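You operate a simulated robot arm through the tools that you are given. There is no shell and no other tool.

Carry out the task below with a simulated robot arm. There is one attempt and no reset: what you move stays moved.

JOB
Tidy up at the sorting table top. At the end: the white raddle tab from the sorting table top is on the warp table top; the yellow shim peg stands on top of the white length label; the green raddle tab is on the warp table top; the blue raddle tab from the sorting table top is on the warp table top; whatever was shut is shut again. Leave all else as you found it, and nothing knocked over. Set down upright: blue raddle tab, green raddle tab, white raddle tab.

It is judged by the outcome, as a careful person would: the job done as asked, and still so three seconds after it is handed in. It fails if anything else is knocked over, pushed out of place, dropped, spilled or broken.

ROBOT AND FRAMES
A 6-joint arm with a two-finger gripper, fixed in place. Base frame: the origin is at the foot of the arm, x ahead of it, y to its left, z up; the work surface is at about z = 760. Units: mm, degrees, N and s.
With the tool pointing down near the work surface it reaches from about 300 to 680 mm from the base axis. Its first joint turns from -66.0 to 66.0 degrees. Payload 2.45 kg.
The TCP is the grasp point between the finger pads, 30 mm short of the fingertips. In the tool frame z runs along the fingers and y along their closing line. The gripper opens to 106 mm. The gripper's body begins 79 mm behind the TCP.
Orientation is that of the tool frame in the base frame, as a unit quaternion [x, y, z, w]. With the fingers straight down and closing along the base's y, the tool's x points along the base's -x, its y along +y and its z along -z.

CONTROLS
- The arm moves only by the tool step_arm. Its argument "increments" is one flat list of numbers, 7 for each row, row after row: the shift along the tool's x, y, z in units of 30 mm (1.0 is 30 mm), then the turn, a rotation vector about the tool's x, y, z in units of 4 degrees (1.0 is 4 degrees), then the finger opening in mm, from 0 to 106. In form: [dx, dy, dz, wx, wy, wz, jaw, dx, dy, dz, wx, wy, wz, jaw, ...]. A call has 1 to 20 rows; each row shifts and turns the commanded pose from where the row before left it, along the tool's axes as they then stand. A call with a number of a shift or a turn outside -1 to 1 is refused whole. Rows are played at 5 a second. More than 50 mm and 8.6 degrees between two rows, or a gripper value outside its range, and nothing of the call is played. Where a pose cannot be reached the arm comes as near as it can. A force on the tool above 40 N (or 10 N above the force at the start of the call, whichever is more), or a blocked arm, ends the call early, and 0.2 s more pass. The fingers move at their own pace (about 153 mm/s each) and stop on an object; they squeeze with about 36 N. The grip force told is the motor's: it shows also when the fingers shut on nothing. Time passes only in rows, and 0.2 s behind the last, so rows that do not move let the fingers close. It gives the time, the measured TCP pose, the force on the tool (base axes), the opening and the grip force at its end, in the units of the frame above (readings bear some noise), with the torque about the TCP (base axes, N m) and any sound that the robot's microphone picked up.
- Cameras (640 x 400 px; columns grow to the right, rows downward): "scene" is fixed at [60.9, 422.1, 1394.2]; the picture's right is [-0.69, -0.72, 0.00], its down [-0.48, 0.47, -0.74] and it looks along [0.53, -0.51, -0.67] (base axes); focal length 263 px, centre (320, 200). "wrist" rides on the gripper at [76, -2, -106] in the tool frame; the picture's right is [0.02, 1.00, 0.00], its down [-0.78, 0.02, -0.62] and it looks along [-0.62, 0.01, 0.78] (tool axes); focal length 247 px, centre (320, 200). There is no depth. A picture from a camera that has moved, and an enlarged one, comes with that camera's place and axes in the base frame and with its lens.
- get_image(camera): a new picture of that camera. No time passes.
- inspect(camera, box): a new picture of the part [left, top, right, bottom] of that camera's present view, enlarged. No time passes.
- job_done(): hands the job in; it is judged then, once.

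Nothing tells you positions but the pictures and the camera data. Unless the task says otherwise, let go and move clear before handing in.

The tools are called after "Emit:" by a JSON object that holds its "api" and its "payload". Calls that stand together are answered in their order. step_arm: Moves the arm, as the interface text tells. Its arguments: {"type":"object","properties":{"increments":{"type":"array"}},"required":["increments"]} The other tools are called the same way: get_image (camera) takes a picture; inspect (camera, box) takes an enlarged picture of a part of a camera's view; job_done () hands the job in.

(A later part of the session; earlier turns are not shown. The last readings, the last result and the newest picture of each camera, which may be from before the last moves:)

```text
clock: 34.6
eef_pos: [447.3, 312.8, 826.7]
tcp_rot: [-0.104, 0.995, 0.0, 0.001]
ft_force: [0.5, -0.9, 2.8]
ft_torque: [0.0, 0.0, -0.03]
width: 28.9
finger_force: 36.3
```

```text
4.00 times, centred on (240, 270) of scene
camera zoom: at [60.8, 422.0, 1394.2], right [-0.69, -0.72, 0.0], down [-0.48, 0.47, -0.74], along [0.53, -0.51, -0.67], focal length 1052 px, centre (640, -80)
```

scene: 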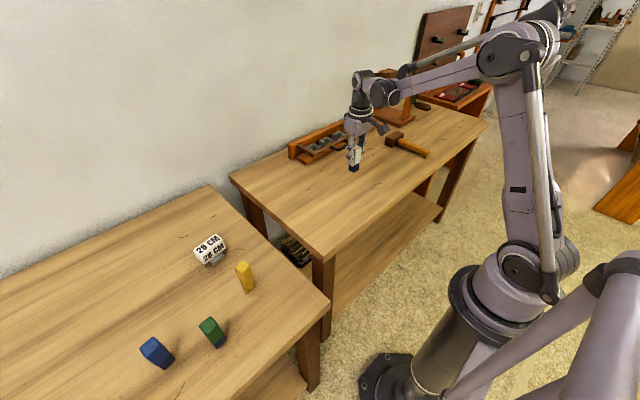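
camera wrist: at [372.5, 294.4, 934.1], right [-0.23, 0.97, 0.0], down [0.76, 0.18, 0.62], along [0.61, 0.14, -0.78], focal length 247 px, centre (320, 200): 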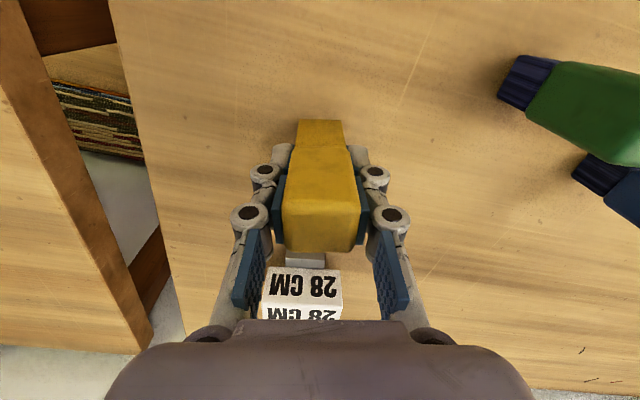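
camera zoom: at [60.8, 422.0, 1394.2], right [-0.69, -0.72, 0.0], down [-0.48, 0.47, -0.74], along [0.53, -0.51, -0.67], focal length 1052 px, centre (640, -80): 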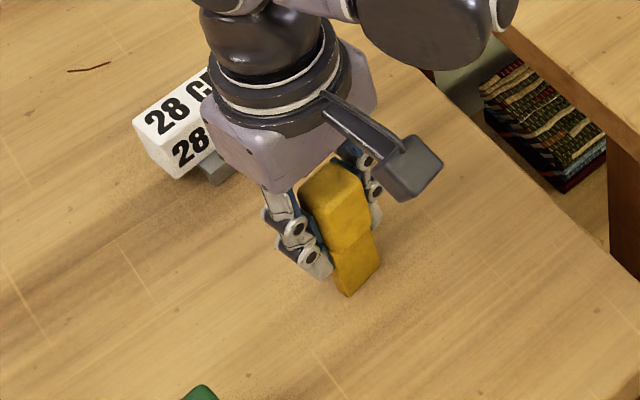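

The peg is held (28.9 mm). I'll lift 80 mm, turn 4° to match the label, and check the hold before moving over the label.

Emit:
{"api": "step_arm", "payload": {"increments": [0, 0, -0.25, 0, 0, 0, 15, 0, 0, -0.6, 0, 0, 0, 15, 0, 0, -0.9, 0, 0, 0, 15, 0, 0, -0.9, 0, 0, 0, 15, 0, 0, 0, 0, 0, 0.95, 15, 0, 0, 0, 0, 0, 0, 15, 0, 0, 0, 0, 0, 0, 15]}}

Emit:
{"api": "get_image", "payload": {"camera": "wrist"}}

Emit:
{"api": "inspect", "payload": {"camera": "scene", "box": [180, 200, 300, 300]}}

```text
clock: 36.2
eef_pos: [446.4, 312.4, 904.4]
tcp_rot: [-0.071, 0.997, 0.0, 0.0]
ft_force: [-0.2, 0.3, 0.5]
ft_torque: [0.01, -0.01, -0.02]
width: 28.8
finger_force: 35.7
```

```text
taken
camera wrist: at [371.0, 300.1, 1012.9], right [-0.16, 0.99, 0.0], down [0.77, 0.13, 0.62], along [0.61, 0.1, -0.78], focal length 247 px, centre (320, 200)
```

wrist: 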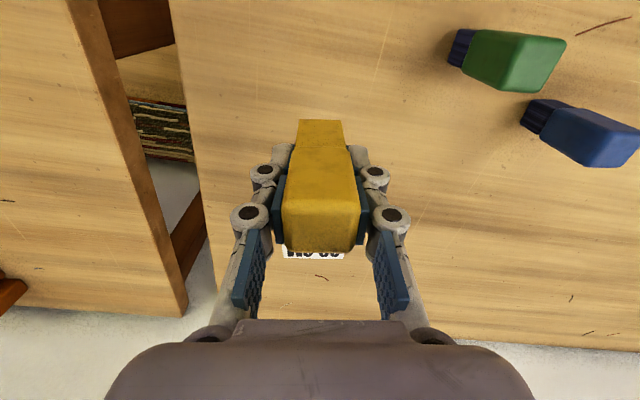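

```text
4.00 times, centred on (240, 250) of scene
camera zoom: at [60.9, 422.1, 1394.2], right [-0.69, -0.72, 0.0], down [-0.48, 0.47, -0.74], along [0.53, -0.51, -0.67], focal length 1052 px, centre (640, 0)
```

zoom: 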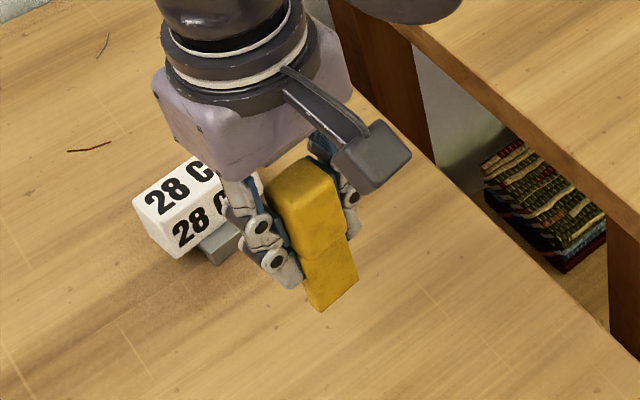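

The peg is up and vertical. Moving it out over the label now, with its base about 24 mm above the label top.

Emit:
{"api": "step_arm", "payload": {"increments": [-0.6, -0.028, 0, 0, 0, 0, 15, -0.9, -0.028, 0, 0, 0, 0, 15, -0.95, -0.028, 0, 0, 0, 0, 15, -0.95, -0.028, 0, 0, 0, 0, 15, -0.9, -0.028, 0, 0, 0, 0, 15, -0.6, -0.028, 0, 0, 0, 0, 15, -0.22, 0, 0, 0, 0, 0, 15, 0, 0, 0, 0, 0, 0, 15, 0, 0, 0, 0, 0, 0, 15]}}

Emit:
{"api": "get_image", "payload": {"camera": "wrist"}}

Emit:
{"api": "inspect", "payload": {"camera": "scene", "box": [160, 180, 280, 280]}}

```text
clock: 38.2
eef_pos: [600.9, 327.5, 904.9]
tcp_rot: [-0.072, 0.997, 0.0, 0.002]
ft_force: [-0.8, -0.2, -0.8]
ft_torque: [-0.01, -0.03, 0.02]
width: 28.7
finger_force: 36.2
```

```text
taken
camera wrist: at [525.3, 315.0, 1013.3], right [-0.16, 0.99, 0.0], down [0.77, 0.13, 0.62], along [0.61, 0.1, -0.78], focal length 247 px, centre (320, 200)
```

wrist: 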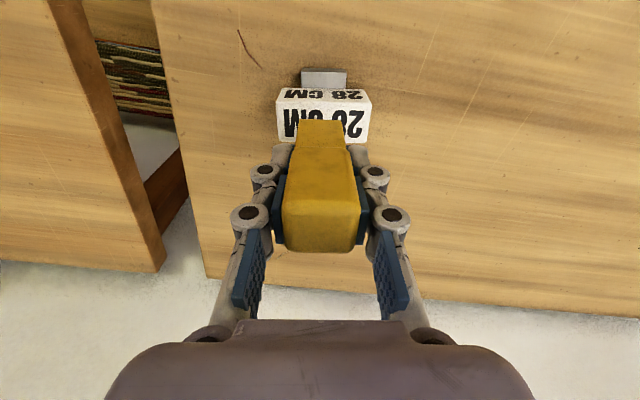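

```text
4.00 times, centred on (220, 230) of scene
camera zoom: at [60.9, 422.1, 1394.2], right [-0.69, -0.72, 0.0], down [-0.48, 0.47, -0.74], along [0.53, -0.51, -0.67], focal length 1052 px, centre (720, 80)
```

zoom: 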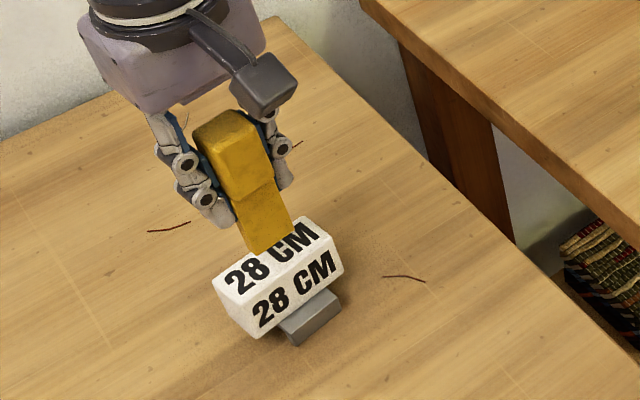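

The peg is over the label. I'll measure the label's edges in this view to centre the peg fore-and-aft before lowering.

Emit:
{"api": "inspect", "payload": {"camera": "wrist", "box": [260, 60, 390, 150]}}

Emit:
{"api": "inspect", "payload": {"camera": "scene", "box": [190, 205, 250, 275]}}

```text
4.44 times, centred on (325, 105) of wrist
camera zoom: at [525.3, 315.0, 1013.3], right [-0.16, 0.99, 0.0], down [0.77, 0.13, 0.62], along [0.61, 0.1, -0.78], focal length 1098 px, centre (298, 622)
```

zoom: 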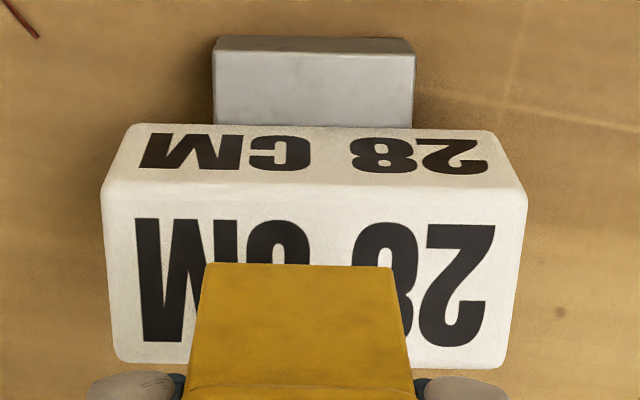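

```text
5.71 times, centred on (220, 240) of scene
camera zoom: at [60.9, 422.1, 1394.2], right [-0.69, -0.72, 0.0], down [-0.48, 0.47, -0.74], along [0.53, -0.51, -0.67], focal length 1502 px, centre (891, -29)
```

zoom: 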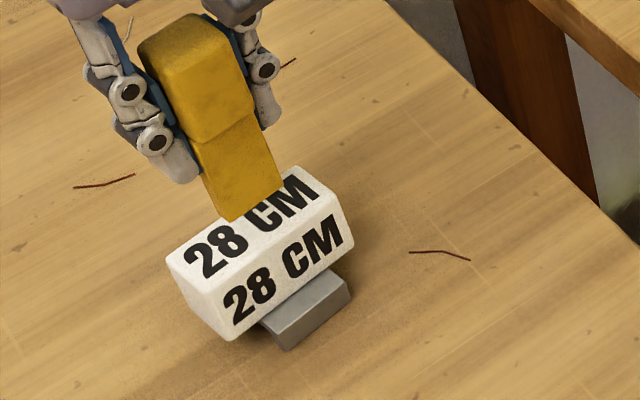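

Label spans about 61–94 mm ahead of the camera and the peg base about 65–95, so I'll shift the peg 2 mm back and 2.6 mm left. Then I'll lower most of the gap.

Emit:
{"api": "step_arm", "payload": {"increments": [0.07, 0.087, 0, 0, 0, 0, 15, 0, 0, 0.2, 0, 0, 0, 15, 0, 0, 0.2, 0, 0, 0, 15, 0, 0, 0.15, 0, 0, 0, 15, 0, 0, 0, 0, 0, 0, 15, 0, 0, 0, 0, 0, 0, 15]}}

Emit:
{"api": "inspect", "payload": {"camera": "wrist", "box": [260, 60, 390, 150]}}

Emit:
{"api": "inspect", "payload": {"camera": "scene", "box": [190, 205, 250, 275]}}

```text
clock: 39.6
eef_pos: [597.9, 332.0, 888.8]
tcp_rot: [-0.071, 0.997, -0.001, 0.0]
ft_force: [0.1, 0.5, -0.5]
ft_torque: [0.0, 0.01, -0.02]
width: 29.1
finger_force: 36.1
```

```text
4.44 times, centred on (325, 105) of wrist
camera zoom: at [522.3, 319.4, 996.7], right [-0.16, 0.99, 0.0], down [0.77, 0.13, 0.62], along [0.61, 0.1, -0.78], focal length 1098 px, centre (298, 622)
```

zoom: 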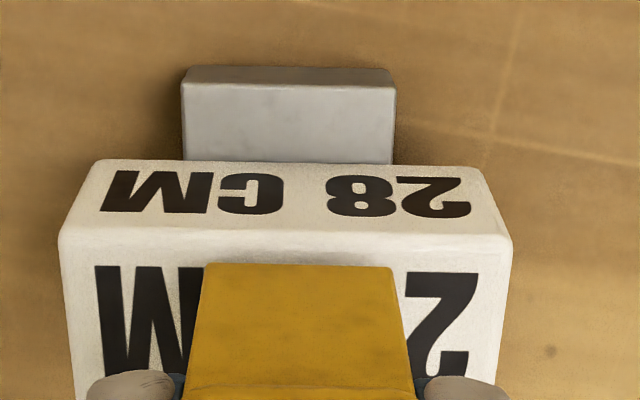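

```text
5.71 times, centred on (220, 240) of scene
camera zoom: at [60.9, 422.1, 1394.2], right [-0.69, -0.72, 0.0], down [-0.48, 0.47, -0.74], along [0.53, -0.51, -0.67], focal length 1502 px, centre (891, -29)
```

zoom: 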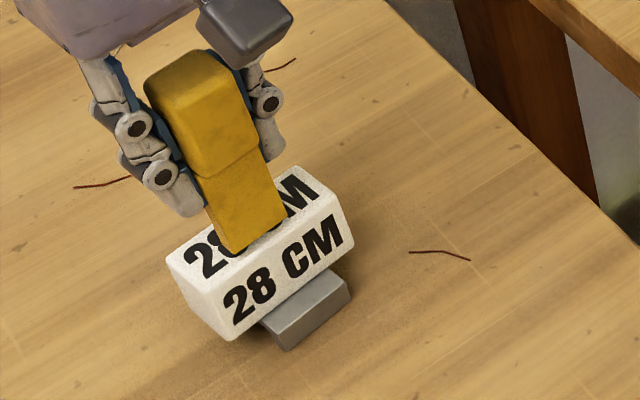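

The peg base now sits within the label top fore-and-aft and is laterally centred to about 2 mm. Lowering the last few millimetres in small steps.

Emit:
{"api": "step_arm", "payload": {"increments": [0, 0, 0.1, 0, 0, 0, 15, 0, 0, 0.08, 0, 0, 0, 15, 0, 0, 0, 0, 0, 0, 15]}}

Emit:
{"api": "step_arm", "payload": {"increments": [0, 0, 0.03, 0, 0, 0, 15, 0, 0, 0, 0, 0, 0, 15]}}

Emit:
{"api": "inspect", "payload": {"camera": "scene", "box": [190, 205, 250, 275]}}

```text
clock: 40.4
eef_pos: [596.9, 331.4, 884.0]
tcp_rot: [-0.072, 0.997, -0.001, 0.001]
ft_force: [0.6, -0.2, 0.5]
ft_torque: [-0.02, 0.03, 0.03]
width: 28.9
finger_force: 35.6
```

```text
clock: 41.0
eef_pos: [597.4, 330.7, 883.4]
tcp_rot: [-0.071, 0.997, 0.0, 0.0]
ft_force: [-0.1, -0.9, 14.0]
ft_torque: [-0.1, 0.09, 0.03]
width: 28.8
finger_force: 36.1
```

```text
5.71 times, centred on (220, 240) of scene
camera zoom: at [60.6, 421.9, 1394.2], right [-0.69, -0.72, 0.0], down [-0.48, 0.47, -0.74], along [0.53, -0.51, -0.67], focal length 1502 px, centre (891, -29)
```

zoom: 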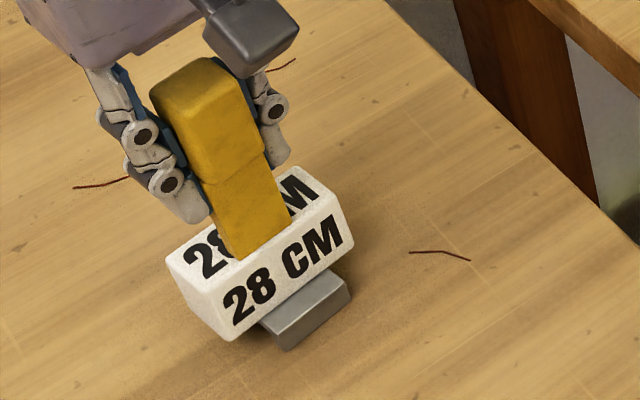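

Contact with the label at z of about 883 (14 N), with the peg's base well inside the label top. Easing off slightly and opening.

Emit:
{"api": "step_arm", "payload": {"increments": [0, 0, -0.01, 0, 0, 0, 15, 0, 0, 0, 0, 0, 0, 15, 0, 0, 0, 0, 0, 0, 32, 0, 0, 0, 0, 0, 0, 38, 0, 0, 0, 0, 0, 0, 48, 0, 0, 0, 0, 0, 0, 60, 0, 0, 0, 0, 0, 0, 60]}}

Emit:
{"api": "get_image", "payload": {"camera": "wrist"}}

Emit:
{"api": "inspect", "payload": {"camera": "scene", "box": [190, 205, 250, 275]}}

```text
clock: 42.6
eef_pos: [597.2, 332.4, 882.8]
tcp_rot: [-0.071, 0.997, 0.0, 0.001]
ft_force: [-0.9, 0.1, -0.6]
ft_torque: [-0.04, 0.02, 0.0]
width: 59.9
finger_force: 0.1
```

```text
taken
camera wrist: at [521.6, 318.7, 991.0], right [-0.16, 0.99, 0.0], down [0.77, 0.13, 0.62], along [0.61, 0.1, -0.78], focal length 247 px, centre (320, 200)
```

wrist: 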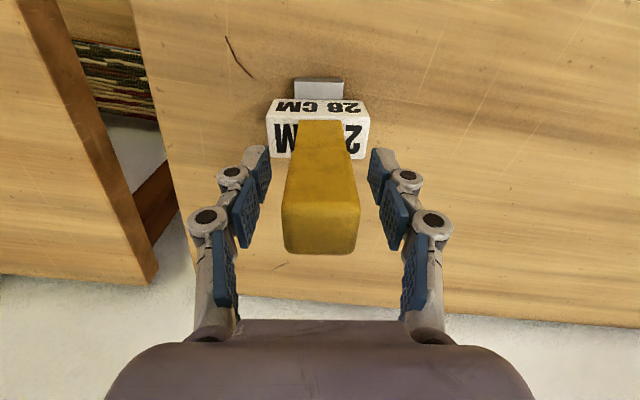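

```text
5.71 times, centred on (220, 240) of scene
camera zoom: at [60.9, 422.1, 1394.2], right [-0.69, -0.72, 0.0], down [-0.48, 0.47, -0.74], along [0.53, -0.51, -0.67], focal length 1502 px, centre (891, -29)
```

zoom: 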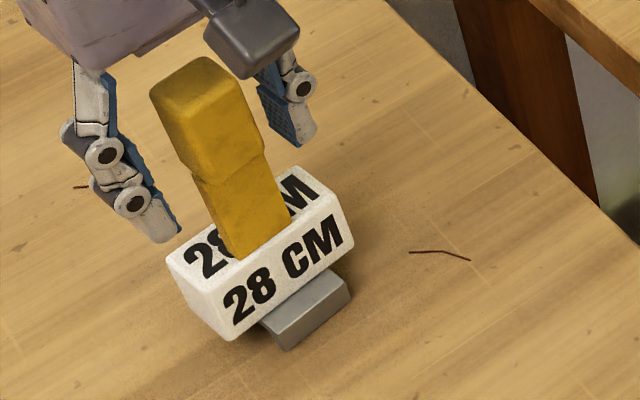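

The yellow peg stands on the label, free of the fingers. Straight up is out of reach here, so I'll open wider and back out horizontally toward the base before rising.

Emit:
{"api": "step_arm", "payload": {"increments": [0, 0, 0, 0, 0, 0, 80, 0, 0, 0, 0, 0, 0, 80, 0.3, 0, 0, 0, 0, 0, 80, 0.6, 0, 0, 0, 0, 0, 80, 0.8, 0, 0, 0, 0, 0, 80, 0.8, 0, 0, 0, 0, 0, 80, 0, 0, 0, 0, 0, 0, 80]}}

Emit:
{"api": "get_image", "payload": {"camera": "wrist"}}

Emit:
{"api": "inspect", "payload": {"camera": "scene", "box": [170, 190, 270, 280]}}

```text
clock: 44.2
eef_pos: [523.3, 323.1, 881.8]
tcp_rot: [-0.071, 0.997, 0.0, 0.0]
ft_force: [-0.4, 0.8, -0.2]
ft_torque: [0.01, -0.01, 0.03]
width: 80.0
finger_force: 0.0
```

```text
taken
camera wrist: at [448.2, 309.0, 989.4], right [-0.16, 0.99, 0.0], down [0.77, 0.13, 0.62], along [0.61, 0.1, -0.78], focal length 247 px, centre (320, 200)
```

wrist: 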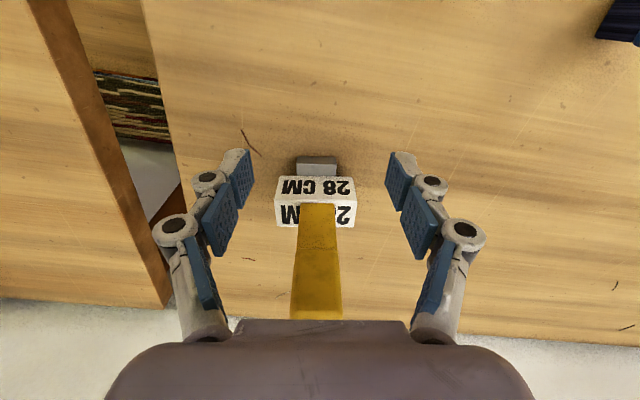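

```text
4.44 times, centred on (220, 235) of scene
camera zoom: at [60.9, 422.1, 1394.2], right [-0.69, -0.72, 0.0], down [-0.48, 0.47, -0.74], along [0.53, -0.51, -0.67], focal length 1168 px, centre (764, 44)
```

zoom: 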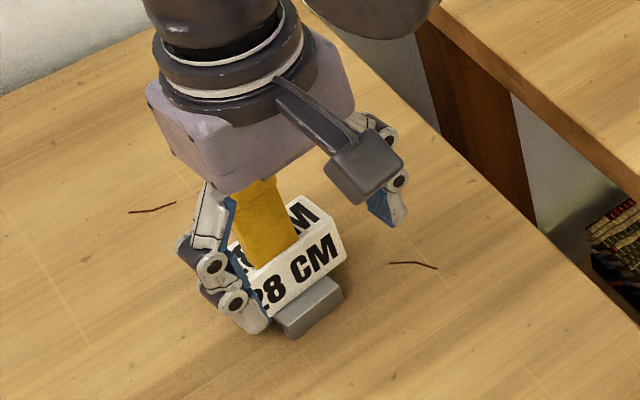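

Clear of the peg fore-and-aft. Now rising and moving over to the green tab near (380,430).

Emit:
{"api": "step_arm", "payload": {"increments": [0.5, 0, -0.9, 0, 0, 0, 80, 0.6, 0.4, -0.9, 0, 0, 0, 80, 0.6, 0.75, -0.2, 0, 0, 0, 80, 0.63, 0.76, 0, 0, 0, 0, 80, 0.63, 0.76, 0, 0, 0, 0, 80, 0.63, 0.76, 0, 0, 0, 0, 80, 0.63, 0.76, 0, 0, 0, 0, 80, 0, 0, 0, 0, 0, 0, 80, 0, 0, 0, 0, 0, 0, 80]}}

Emit:
{"api": "get_image", "payload": {"camera": "wrist"}}

Emit:
{"api": "inspect", "payload": {"camera": "wrist", "box": [275, 50, 375, 150]}}

Emit:
{"api": "get_image", "payload": {"camera": "scene"}}

```text
clock: 46.2
eef_pos: [380.5, 426.0, 943.5]
tcp_rot: [-0.072, 0.997, -0.001, 0.001]
ft_force: [-0.6, -0.3, -0.1]
ft_torque: [-0.01, -0.02, -0.02]
width: 79.8
finger_force: 0.1
```

```text
taken
camera wrist: at [304.5, 412.9, 1050.3], right [-0.16, 0.99, 0.0], down [0.77, 0.13, 0.62], along [0.61, 0.1, -0.78], focal length 247 px, centre (320, 200)
```

wrist: 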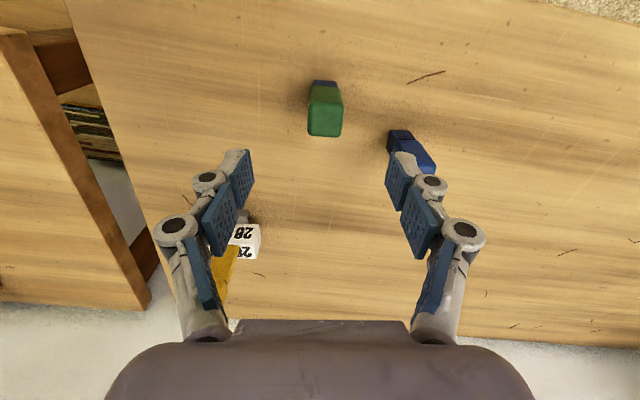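

```text
4.00 times, centred on (325, 100) of wrist
camera zoom: at [304.5, 412.9, 1050.3], right [-0.16, 0.99, 0.0], down [0.77, 0.13, 0.62], along [0.61, 0.1, -0.78], focal length 988 px, centre (300, 600)
```

zoom: 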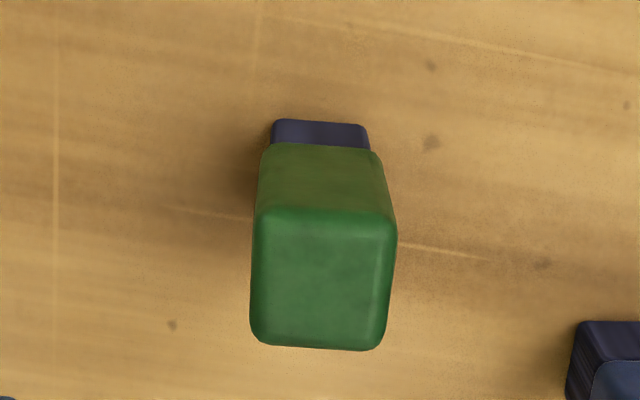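

```text
taken
```

scene: 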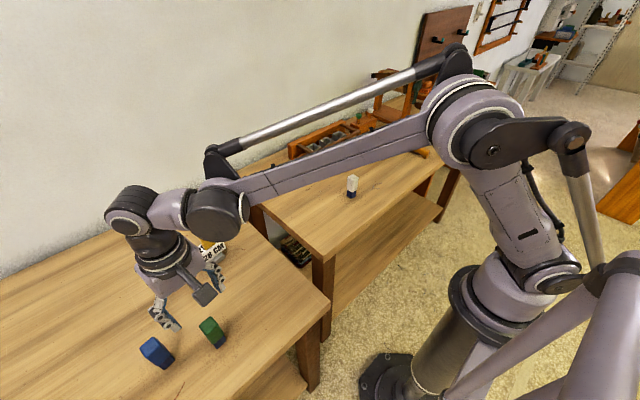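

The yellow peg and white tab look fine in the scene view. Green needs about 3.4° less yaw and a +5 mm shift; I'll apply that and go down.

Emit:
{"api": "step_arm", "payload": {"increments": [0, 0.17, 0, 0, 0, 0.85, 70, 0, 0, 0.6, 0, 0, 0, 70, 0, 0, 0.9, 0, 0, 0, 70, 0, 0, 0.5, 0, 0, 0, 70, 0, 0, 0, 0, 0, 0, 70, 0, 0, 0, 0, 0, 0, 70]}}

Emit:
{"api": "get_image", "payload": {"camera": "wrist"}}

Emit:
{"api": "inspect", "payload": {"camera": "wrist", "box": [270, 80, 370, 200]}}

```text
clock: 47.6
eef_pos: [381.8, 431.1, 881.7]
tcp_rot: [-0.042, 0.999, 0.0, 0.001]
ft_force: [-0.3, -0.1, 0.4]
ft_torque: [0.01, 0.0, 0.02]
width: 69.6
finger_force: 0.0
```

```text
taken
camera wrist: at [305.0, 423.6, 989.5], right [-0.11, 0.99, 0.0], down [0.78, 0.08, 0.62], along [0.62, 0.07, -0.78], focal length 247 px, centre (320, 200)
```

wrist: 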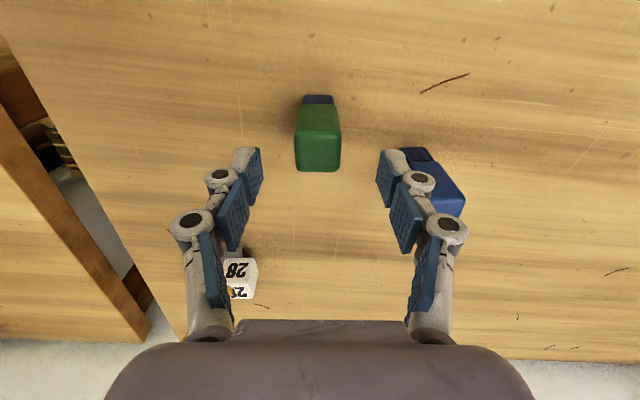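

```text
3.33 times, centred on (320, 140) of wrist
camera zoom: at [305.0, 423.6, 989.5], right [-0.11, 0.99, 0.0], down [0.78, 0.08, 0.62], along [0.62, 0.07, -0.78], focal length 823 px, centre (320, 400)
```

zoom: 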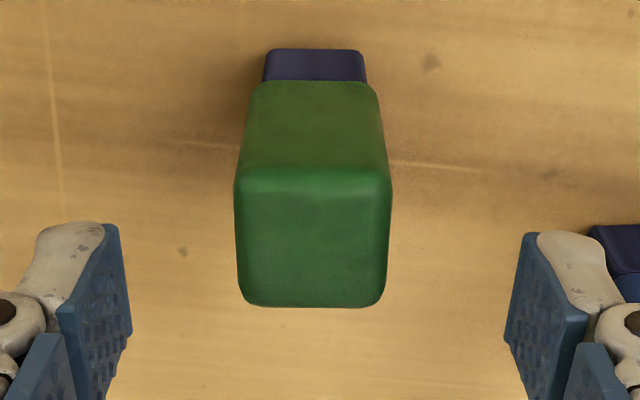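

Yaw is aligned now; only about 1.2 mm lateral correction is needed. Descending the last 60 mm.

Emit:
{"api": "step_arm", "payload": {"increments": [0, -0.04, 0.5, 0, 0, 0, 70, 0, 0, 0.6, 0, 0, 0, 70, 0, 0, 0.6, 0, 0, 0, 70, 0, 0, 0.3, 0, 0, 0, 70, 0, 0, 0, 0, 0, 0, 70, 0, 0, 0, 0, 0, 0, 70]}}

Emit:
{"api": "get_image", "payload": {"camera": "wrist"}}

Emit:
{"api": "inspect", "payload": {"camera": "scene", "box": [130, 280, 270, 380]}}

```text
clock: 49.0
eef_pos: [380.3, 430.9, 824.8]
tcp_rot: [-0.042, 0.999, 0.0, 0.001]
ft_force: [-0.2, -0.3, 0.5]
ft_torque: [0.02, 0.02, 0.0]
width: 69.9
finger_force: 0.1
```

```text
taken
camera wrist: at [304.7, 422.5, 932.4], right [-0.11, 0.99, 0.0], down [0.78, 0.08, 0.62], along [0.62, 0.07, -0.78], focal length 247 px, centre (320, 200)
```

wrist: 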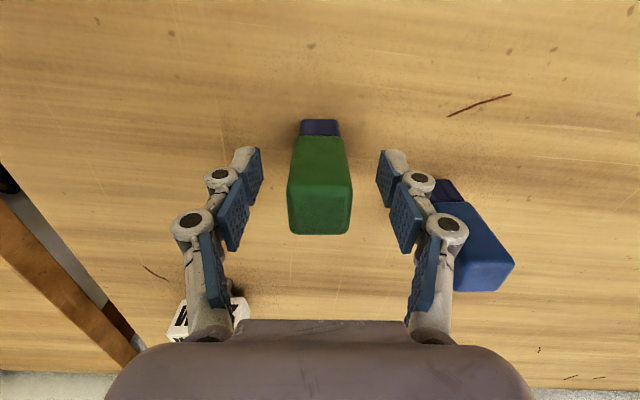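

```text
4.00 times, centred on (200, 330) of scene
camera zoom: at [60.9, 422.1, 1394.2], right [-0.69, -0.72, 0.0], down [-0.48, 0.47, -0.74], along [0.53, -0.51, -0.67], focal length 1052 px, centre (800, -320)
```

zoom: 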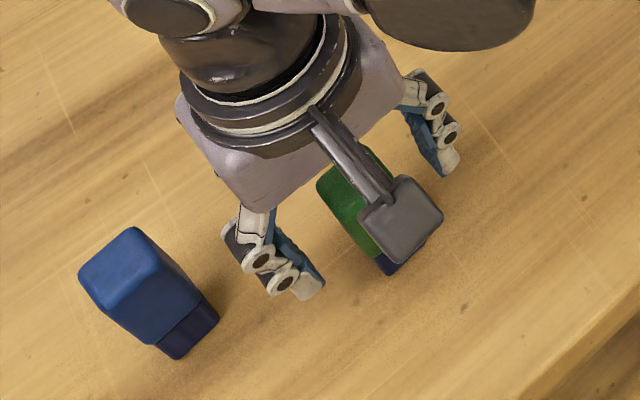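

Green is centred between the pads with good clearance to blue. Closing on it and lifting after a grip check.

Emit:
{"api": "step_arm", "payload": {"increments": [0, 0, 0.05, 0, 0, 0, 70, 0, 0, 0, 0, 0, 0, 46, 0, 0, 0, 0, 0, 0, 36, 0, 0, 0, 0, 0, 0, 15, 0, 0, 0, 0, 0, 0, 15, 0, 0, 0, 0, 0, 0, 15, 0, 0, 0, 0, 0, 0, 15]}}

Emit:
{"api": "get_image", "payload": {"camera": "wrist"}}

```text
clock: 50.6
eef_pos: [379.8, 430.5, 823.6]
tcp_rot: [-0.042, 0.999, 0.0, 0.0]
ft_force: [-0.1, -1.0, -0.6]
ft_torque: [-0.02, -0.01, -0.01]
width: 28.5
finger_force: 36.4
```

```text
taken
camera wrist: at [303.8, 422.5, 930.9], right [-0.11, 0.99, 0.0], down [0.78, 0.08, 0.62], along [0.62, 0.07, -0.78], focal length 247 px, centre (320, 200)
```

wrist: 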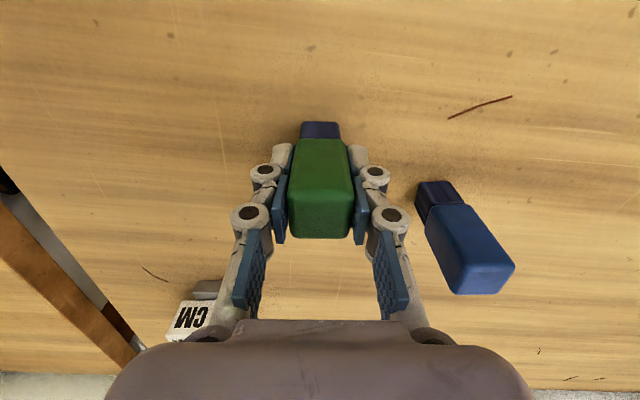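

Green is held (28.5 mm). Lifting it and carrying it toward the warp table, aiming for (500,-60), 100 mm from the white tab.

Emit:
{"api": "step_arm", "payload": {"increments": [0, 0, -0.25, 0, 0, 0, 15, 0, 0, -0.6, 0, 0, 0, 15, 0, 0, -0.9, 0, 0, 0, 15, 0, 0, -0.9, 0, 0, 0, 15, 0, 0, -0.9, 0, 0, 0, 15, 0, 0, -0.35, 0, 0, 0, 15, 0, 0, 0, 0, 0, 0, 15]}}

Emit:
{"api": "get_image", "payload": {"camera": "wrist"}}

Emit:
{"api": "step_arm", "payload": {"increments": [-0.1, -0.5, 0, 0, 0, 0, 15, -0.146, -0.93, 0, 0, 0, 0, 15, -0.146, -0.95, 0, 0, 0, 0, 15, -0.146, -0.95, 0, 0, 0, 0, 15, -0.146, -0.95, 0, 0, 0, 0, 15, -0.146, -0.95, 0, 0, 0, 0, 15, -0.146, -0.95, 0, 0, 0, 0, 15, -0.146, -0.95, 0, 0, 0, 0, 15, -0.146, -0.95, 0, 0, 0, 0, 15, -0.146, -0.95, 0, 0, 0, 0, 15, -0.146, -0.95, 0, 0, 0, 0, 15, -0.146, -0.95, 0, 0, 0, 0, 15, -0.146, -0.95, 0, 0, 0, 0, 15, -0.146, -0.95, 0, 0, 0, 0, 15, -0.146, -0.95, 0, 0, 0, 0, 15, -0.146, -0.95, 0, 0, 0, 0, 15, -0.146, -0.95, 0, 0, 0, 0, 15, -0.146, -0.93, 0, 0, 0, 0, 15, 0, 0, 0, 0, 0, 0.6, 15, 0, 0, 0, 0, 0, 0.6, 15]}}

Emit:
{"api": "get_image", "payload": {"camera": "wrist"}}

Emit:
{"api": "get_image", "payload": {"camera": "scene"}}

```text
clock: 52.2
eef_pos: [378.2, 430.5, 939.5]
tcp_rot: [-0.042, 0.999, -0.001, 0.001]
ft_force: [-0.5, 0.7, -1.2]
ft_torque: [-0.02, 0.0, 0.02]
width: 29.0
finger_force: 36.0
```

```text
taken
camera wrist: at [302.6, 422.6, 1048.7], right [-0.11, 0.99, 0.0], down [0.78, 0.08, 0.62], along [0.62, 0.07, -0.78], focal length 247 px, centre (320, 200)
```

wrist: 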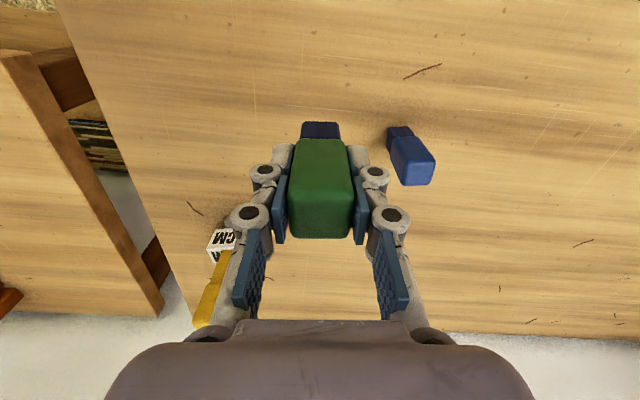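

```text
clock: 56.4
eef_pos: [499.0, -60.9, 936.4]
tcp_rot: [0.0, 1.0, 0.001, 0.0]
ft_force: [1.1, 0.8, 0.8]
ft_torque: [0.01, 0.03, -0.01]
width: 29.0
finger_force: 35.3
```

```text
taken
camera wrist: at [422.7, -61.5, 1045.2], right [-0.02, 1.0, 0.0], down [0.78, 0.02, 0.62], along [0.62, 0.01, -0.78], focal length 247 px, centre (320, 200)
```

wrist: 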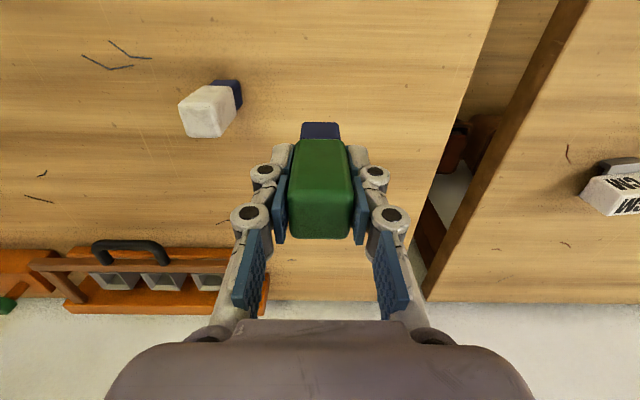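

```text
taken
```

scene: 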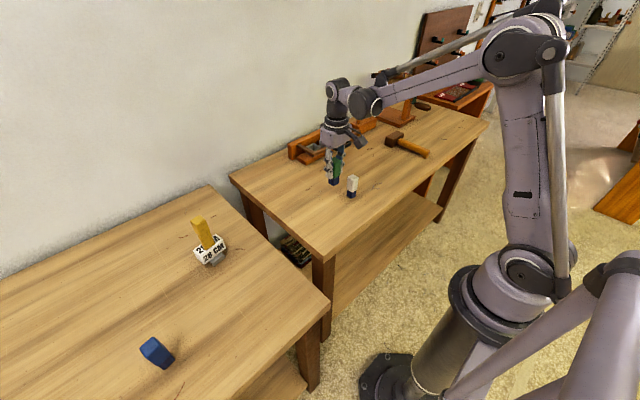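

Yellow stands on the label and white on the warp table; green is above (499,-61). Lowering green to near contact.

Emit:
{"api": "step_arm", "payload": {"increments": [0, 0, 0.5, 0, 0, 0, 15, 0, 0, 0.9, 0, 0, 0, 15, 0, 0, 0.9, 0, 0, 0, 15, 0, 0, 0.8, 0, 0, 0, 15, 0, 0, 0.4, 0, 0, 0, 15, 0, 0, 0, 0, 0, 0, 15, 0, 0, 0, 0, 0, 0, 15]}}

Emit:
{"api": "get_image", "payload": {"camera": "wrist"}}

```text
clock: 58.0
eef_pos: [499.9, -58.7, 831.4]
tcp_rot: [0.0, 1.0, 0.001, 0.0]
ft_force: [-0.4, -0.3, -0.2]
ft_torque: [-0.04, 0.0, -0.02]
width: 28.9
finger_force: 36.2
```

```text
taken
camera wrist: at [422.5, -60.9, 939.7], right [-0.02, 1.0, 0.0], down [0.78, 0.02, 0.62], along [0.62, 0.01, -0.78], focal length 247 px, centre (320, 200)
```

wrist: 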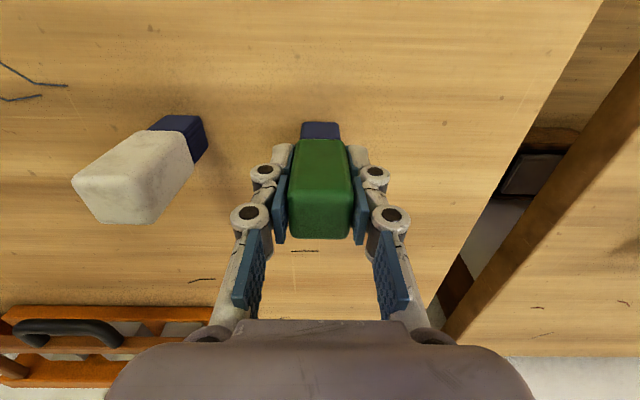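

About 9 mm to go. Down 6 mm, then 1 mm steps while watching force.

Emit:
{"api": "step_arm", "payload": {"increments": [0, 0, 0.1, 0, 0, 0, 15, 0, 0, 0.1, 0, 0, 0, 15, 0, 0, 0, 0, 0, 0, 15, 0, 0, 0, 0, 0, 0, 15]}}

Emit:
{"api": "step_arm", "payload": {"increments": [0, 0, 0.035, 0, 0, 0, 15, 0, 0, 0, 0, 0, 0, 15]}}

Emit:
{"api": "step_arm", "payload": {"increments": [0, 0, 0.03, 0, 0, 0, 15, 0, 0, 0, 0, 0, 0, 15]}}

```text
clock: 59.0
eef_pos: [498.8, -59.7, 825.7]
tcp_rot: [-0.001, 1.0, 0.0, 0.001]
ft_force: [0.0, 0.0, -0.9]
ft_torque: [-0.02, 0.01, -0.01]
width: 28.8
finger_force: 36.2
```

```text
clock: 59.6
eef_pos: [499.2, -60.9, 825.6]
tcp_rot: [0.0, 1.0, 0.0, 0.002]
ft_force: [0.7, 0.0, -0.7]
ft_torque: [-0.01, -0.01, -0.04]
width: 28.7
finger_force: 36.2
```

```text
clock: 60.2
eef_pos: [499.0, -59.8, 823.7]
tcp_rot: [0.0, 1.0, 0.0, 0.001]
ft_force: [0.5, 0.3, -0.3]
ft_torque: [-0.01, 0.01, -0.02]
width: 29.1
finger_force: 35.8
```

No contact yet at z of about 823.7. Continuing in sub-millimetre steps.

Emit:
{"api": "step_arm", "payload": {"increments": [0, 0, 0.025, 0, 0, 0, 15, 0, 0, 0, 0, 0, 0, 15]}}

Emit:
{"api": "step_arm", "payload": {"increments": [0, 0, 0.02, 0, 0, 0, 15, 0, 0, 0, 0, 0, 0, 15]}}

```text
clock: 60.8
eef_pos: [498.5, -59.9, 823.7]
tcp_rot: [-0.001, 1.0, 0.0, 0.001]
ft_force: [-0.4, 0.4, -0.7]
ft_torque: [-0.03, -0.02, 0.02]
width: 28.9
finger_force: 35.9
```

```text
clock: 61.4
eef_pos: [499.5, -60.0, 823.0]
tcp_rot: [0.0, 1.0, 0.0, 0.001]
ft_force: [-0.3, 0.2, -0.7]
ft_torque: [0.03, 0.0, 0.0]
width: 28.7
finger_force: 36.2
```

Still free of contact at z of about 823. A few more small steps.

Emit:
{"api": "step_arm", "payload": {"increments": [0, 0, 0.02, 0, 0, 0, 15, 0, 0, 0, 0, 0, 0, 15]}}

Emit:
{"api": "get_image", "payload": {"camera": "wrist"}}

```text
clock: 62.0
eef_pos: [498.7, -60.1, 823.3]
tcp_rot: [0.001, 1.0, 0.0, 0.001]
ft_force: [0.8, -0.7, -0.4]
ft_torque: [-0.03, -0.01, 0.03]
width: 28.6
finger_force: 35.8
```

```text
taken
camera wrist: at [422.4, -60.9, 931.0], right [-0.02, 1.0, 0.0], down [0.78, 0.02, 0.62], along [0.62, 0.01, -0.78], focal length 247 px, centre (320, 200)
```

wrist: 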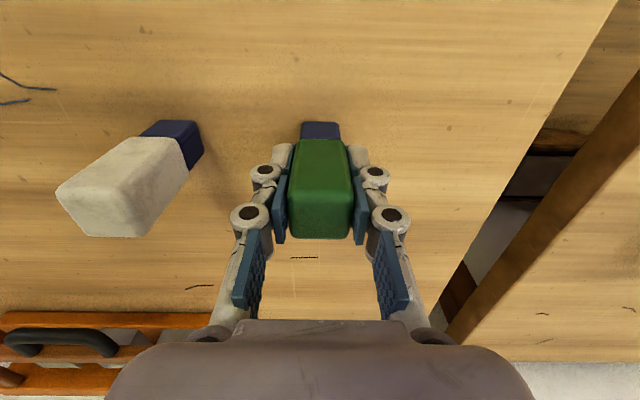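

Camera height is nearly back at the pick-up value (931.0 versus 930.9). Continuing with 0.6 mm steps.

Emit:
{"api": "step_arm", "payload": {"increments": [0, 0, 0.02, 0, 0, 0, 15, 0, 0, 0, 0, 0, 0, 15]}}

Emit:
{"api": "step_arm", "payload": {"increments": [0, 0, 0.015, 0, 0, 0, 15, 0, 0, 0, 0, 0, 0, 15]}}

```text
clock: 62.6
eef_pos: [500.7, -58.4, 822.0]
tcp_rot: [0.0, 1.0, 0.0, 0.0]
ft_force: [-3.5, -0.8, 15.4]
ft_torque: [-0.07, 0.12, 0.01]
width: 28.7
finger_force: 35.7
```

```text
clock: 63.2
eef_pos: [499.7, -59.1, 822.2]
tcp_rot: [0.0, 1.0, -0.001, 0.001]
ft_force: [-2.8, 0.4, 30.7]
ft_torque: [0.0, 0.17, -0.01]
width: 29.1
finger_force: 35.2
```

Firm contact (31 N). Backing off about 0.75 mm to nearly zero load, then opening.

Emit:
{"api": "step_arm", "payload": {"increments": [0, 0, -0.025, 0, 0, 0, 15, 0, 0, 0, 0, 0, 0, 15, 0, 0, 0, 0, 0, 0, 33, 0, 0, 0, 0, 0, 0, 40, 0, 0, 0, 0, 0, 0, 50, 0, 0, 0, 0, 0, 0, 60, 0, 0, 0, 0, 0, 0, 60]}}

Emit:
{"api": "get_image", "payload": {"camera": "wrist"}}

Emit:
{"api": "inspect", "payload": {"camera": "scene", "box": [290, 120, 410, 220]}}

```text
clock: 64.8
eef_pos: [500.5, -60.4, 823.3]
tcp_rot: [0.0, 1.0, 0.0, 0.001]
ft_force: [0.7, 0.1, 0.0]
ft_torque: [0.01, -0.01, 0.04]
width: 60.0
finger_force: 0.1
```

```text
taken
camera wrist: at [423.2, -60.8, 931.0], right [-0.02, 1.0, 0.0], down [0.78, 0.02, 0.62], along [0.62, 0.01, -0.78], focal length 247 px, centre (320, 200)
```

wrist: 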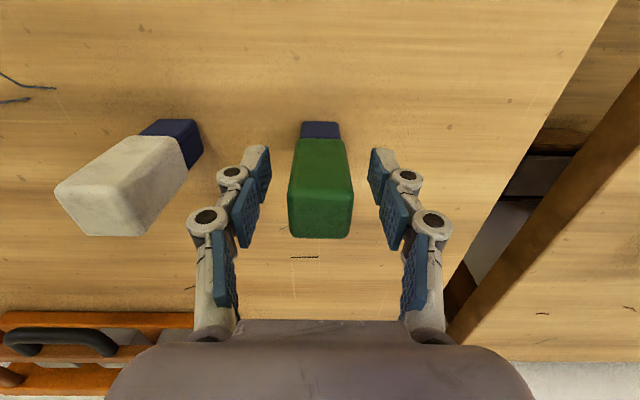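

```text
4.00 times, centred on (350, 170) of scene
camera zoom: at [60.9, 422.1, 1394.2], right [-0.69, -0.72, 0.0], down [-0.48, 0.47, -0.74], along [0.53, -0.51, -0.67], focal length 1052 px, centre (200, 320)
```

zoom: 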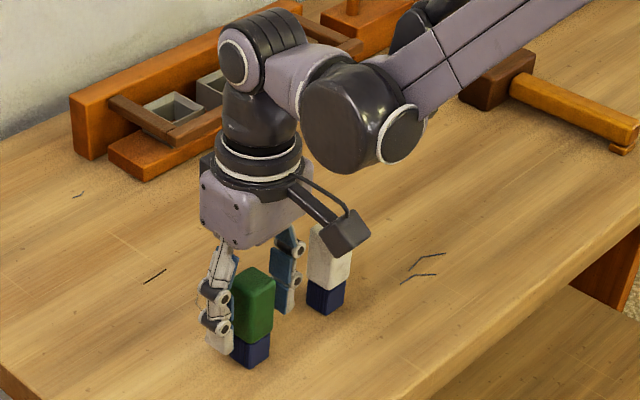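

Green is standing upright. Raising clear and heading back for the blue tab, near the reach limit at about (419,530).

Emit:
{"api": "step_arm", "payload": {"increments": [0, 0, -0.5, 0, 0, 0, 60, 0, 0, -0.8, 0, 0, 0, 60, 0, 0, -0.9, 0, 0, 0, 60, 0, 0, -0.9, 0, 0, 0, 60, 0, 0, -0.9, 0, 0, 0, 60, 0.1, 0.6, 0, 0, 0, 0, 70, 0.19, 1, 0, 0, 0, 0, 70, 0.19, 1, 0, 0, 0, 0, 70, 0.19, 1, 0, 0, 0, 0, 70, 0.19, 1, 0, 0, 0, 0, 70, 0.19, 1, 0, 0, 0, 0, 70, 0.19, 1, 0, 0, 0, 0, 70, 0.19, 1, 0, 0, 0, 0, 70, 0.19, 1, 0, 0, 0, 0, 70, 0.19, 1, 0, 0, 0, 0, 70, 0.19, 1, 0, 0, 0, 0, 70, 0.19, 1, 0, 0, 0, 0, 70, 0.19, 1, 0, 0, 0, 0, 70, 0.19, 1, 0, 0, 0, 0, 70, 0, 0, 0, 0, 0, 0, 70]}}

Emit:
{"api": "get_image", "payload": {"camera": "scene"}}

Emit:
{"api": "get_image", "payload": {"camera": "wrist"}}

```text
clock: 69.0
eef_pos: [421.6, 348.9, 940.1]
tcp_rot: [0.0, 1.0, 0.001, 0.001]
ft_force: [-0.6, 0.2, 0.9]
ft_torque: [0.0, -0.01, -0.02]
width: 69.8
finger_force: 0.0
```

```text
taken
```

scene: 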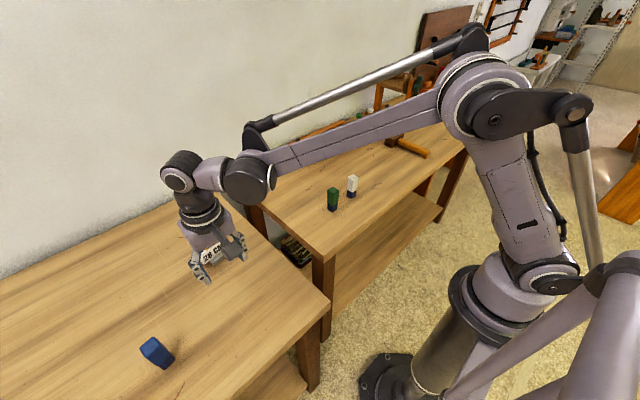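

```text
taken
camera wrist: at [345.0, 347.3, 1048.4], right [-0.02, 1.0, 0.0], down [0.78, 0.02, 0.62], along [0.62, 0.01, -0.78], focal length 247 px, centre (320, 200)
```

wrist: 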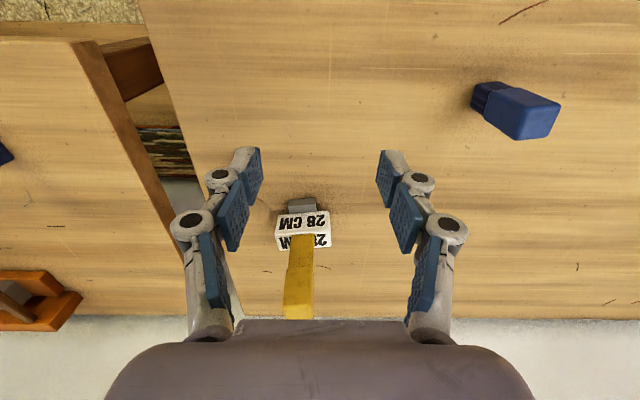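

Green and white stand on the warp table, yellow on the label. I'll move near the blue tab, turn about 8°, and look before the final approach.

Emit:
{"api": "step_arm", "payload": {"increments": [0.08, 0.7, 0.13, 0, 0, 0, 70, 0.08, 0.95, 0.13, 0, 0, 0, 70, 0.08, 0.95, 0.13, 0, 0, 0, 70, 0.08, 0.95, 0.13, 0, 0, 0, 70, 0.08, 0.95, 0.13, 0, 0, 0, 70, 0, 0, 0, 0, 0, -1, 70, 0, 0, 0, 0, 0, -1, 70, 0, 0, 0, 0, 0, 0, 70, 0, 0, 0, 0, 0, 0, 70]}}

Emit:
{"api": "get_image", "payload": {"camera": "wrist"}}

Emit:
{"api": "inspect", "payload": {"camera": "wrist", "box": [300, 60, 440, 180]}}

```text
clock: 71.0
eef_pos: [410.5, 482.6, 921.4]
tcp_rot: [-0.07, 0.998, 0.0, 0.001]
ft_force: [-0.2, -0.2, -0.3]
ft_torque: [-0.03, 0.0, -0.04]
width: 69.7
finger_force: 0.2
```

```text
taken
camera wrist: at [333.7, 471.0, 1029.8], right [-0.16, 0.99, 0.0], down [0.77, 0.13, 0.62], along [0.61, 0.1, -0.78], focal length 247 px, centre (320, 200)
```

wrist: 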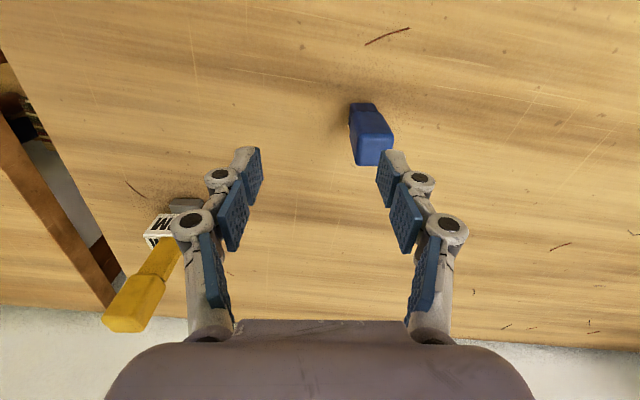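

```text
3.33 times, centred on (370, 120) of wrist
camera zoom: at [333.7, 471.0, 1029.8], right [-0.16, 0.99, 0.0], down [0.77, 0.13, 0.62], along [0.61, 0.1, -0.78], focal length 823 px, centre (153, 467)
```

zoom: 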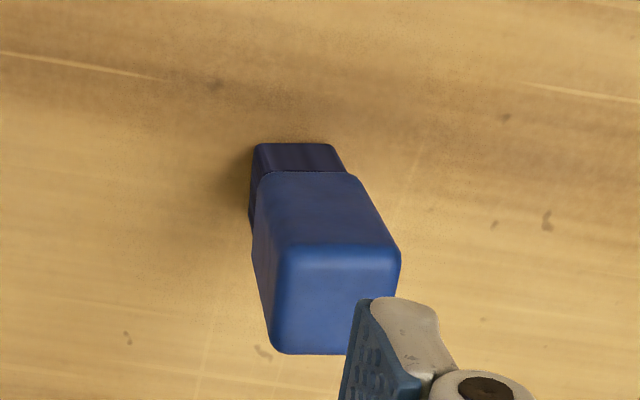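

Blue's yaw is about 7°, matching the tool. It lies about 17 mm further out and 44 mm left; moving above it at z of about 897.

Emit:
{"api": "step_arm", "payload": {"increments": [-0.29, 0.5, 0.3, 0, 0, 0, 80, -0.287, 0.5, 0.3, 0, 0, 0, 80, 0, 0.477, 0.2, 0, 0, 0, 80, 0, 0, 0, 0, 0, 0, 80, 0, 0, 0, 0, 0, 0, 80]}}

Emit:
{"api": "get_image", "payload": {"camera": "wrist"}}

Emit:
{"api": "inspect", "payload": {"camera": "wrist", "box": [260, 60, 380, 180]}}

```text
clock: 72.2
eef_pos: [421.0, 528.7, 896.4]
tcp_rot: [-0.07, 0.998, 0.0, 0.001]
ft_force: [0.7, 0.5, -0.1]
ft_torque: [-0.03, 0.01, 0.0]
width: 79.9
finger_force: 0.1
```

```text
taken
camera wrist: at [345.3, 516.4, 1005.2], right [-0.16, 0.99, 0.0], down [0.77, 0.13, 0.62], along [0.61, 0.1, -0.78], focal length 247 px, centre (320, 200)
```

wrist: 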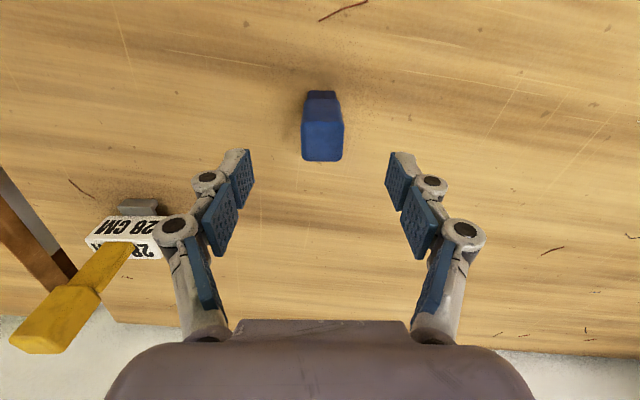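

```text
3.33 times, centred on (320, 120) of wrist
camera zoom: at [345.3, 516.4, 1005.2], right [-0.16, 0.99, 0.0], down [0.77, 0.13, 0.62], along [0.61, 0.1, -0.78], focal length 823 px, centre (320, 467)
```

zoom: 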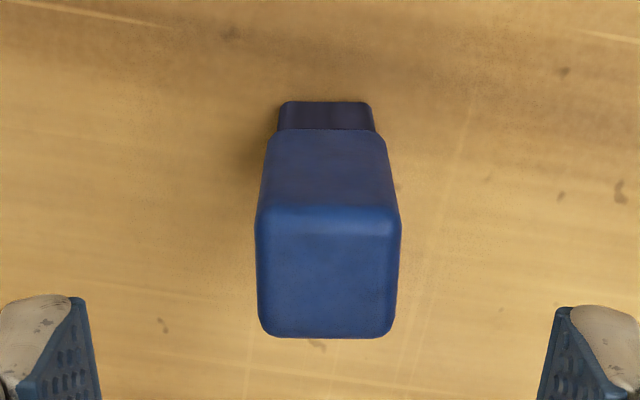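

Nearly centred; 1.7 mm left and 1.5 mm back, then straight down to z of about 822.

Emit:
{"api": "step_arm", "payload": {"increments": [0.05, 0.055, 0.4, 0, 0, 0, 80, 0, 0, 0.7, 0, 0, 0, 80, 0, 0, 0.7, 0, 0, 0, 80, 0, 0, 0.5, 0, 0, 0, 80, 0, 0, 0.2, 0, 0, 0, 80, 0, 0, 0, 0, 0, 0, 80, 0, 0, 0, 0, 0, 0, 80]}}

Emit:
{"api": "get_image", "payload": {"camera": "wrist"}}

Emit:
{"api": "inspect", "payload": {"camera": "scene", "box": [90, 290, 230, 390]}}

```text
clock: 73.8
eef_pos: [419.5, 532.4, 825.1]
tcp_rot: [-0.069, 0.998, 0.0, 0.001]
ft_force: [0.2, 0.1, 0.4]
ft_torque: [0.02, -0.02, 0.0]
width: 80.3
finger_force: 0.0
```

```text
taken
camera wrist: at [343.7, 518.9, 933.8], right [-0.16, 0.99, 0.0], down [0.77, 0.13, 0.62], along [0.61, 0.1, -0.78], focal length 247 px, centre (320, 200)
```

wrist: 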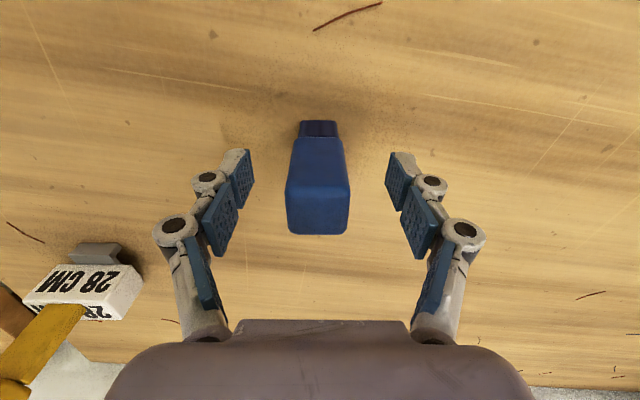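

```text
4.00 times, centred on (160, 340) of scene
camera zoom: at [60.9, 422.1, 1394.2], right [-0.69, -0.72, 0.0], down [-0.48, 0.47, -0.74], along [0.53, -0.51, -0.67], focal length 1052 px, centre (960, -360)
```

zoom: 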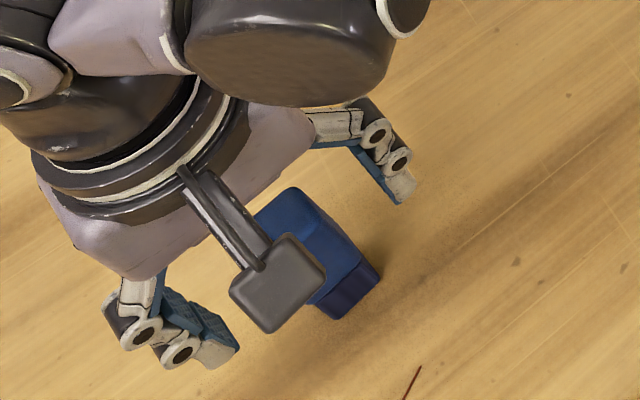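

Blue is about 1 mm off centre; small correction, 3 mm lower, then close.

Emit:
{"api": "step_arm", "payload": {"increments": [0, -0.035, 0.1, 0, 0, 0, 80, 0, 0, 0, 0, 0, 0, 80, 0, 0, 0, 0, 0, 0, 46, 0, 0, 0, 0, 0, 0, 36, 0, 0, 0, 0, 0, 0, 15, 0, 0, 0, 0, 0, 0, 15, 0, 0, 0, 0, 0, 0, 15, 0, 0, 0, 0, 0, 0, 15]}}

Emit:
{"api": "get_image", "payload": {"camera": "wrist"}}

```text
clock: 75.6
eef_pos: [419.2, 529.6, 821.3]
tcp_rot: [-0.07, 0.998, -0.001, 0.001]
ft_force: [0.7, 0.0, 2.4]
ft_torque: [0.01, -0.03, 0.04]
width: 28.6
finger_force: 35.9
```

```text
taken
camera wrist: at [343.5, 517.5, 930.0], right [-0.16, 0.99, 0.0], down [0.77, 0.13, 0.62], along [0.61, 0.1, -0.78], focal length 247 px, centre (320, 200)
```

wrist: 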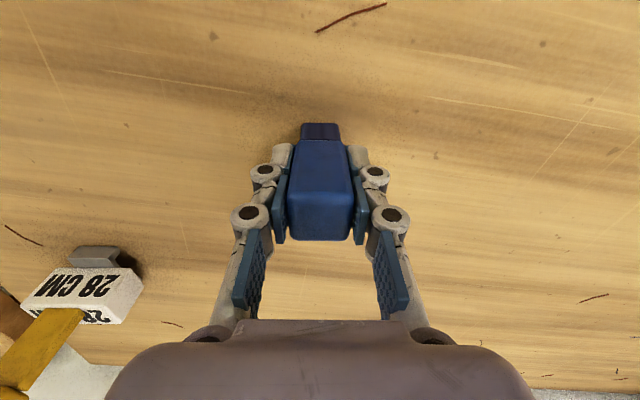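

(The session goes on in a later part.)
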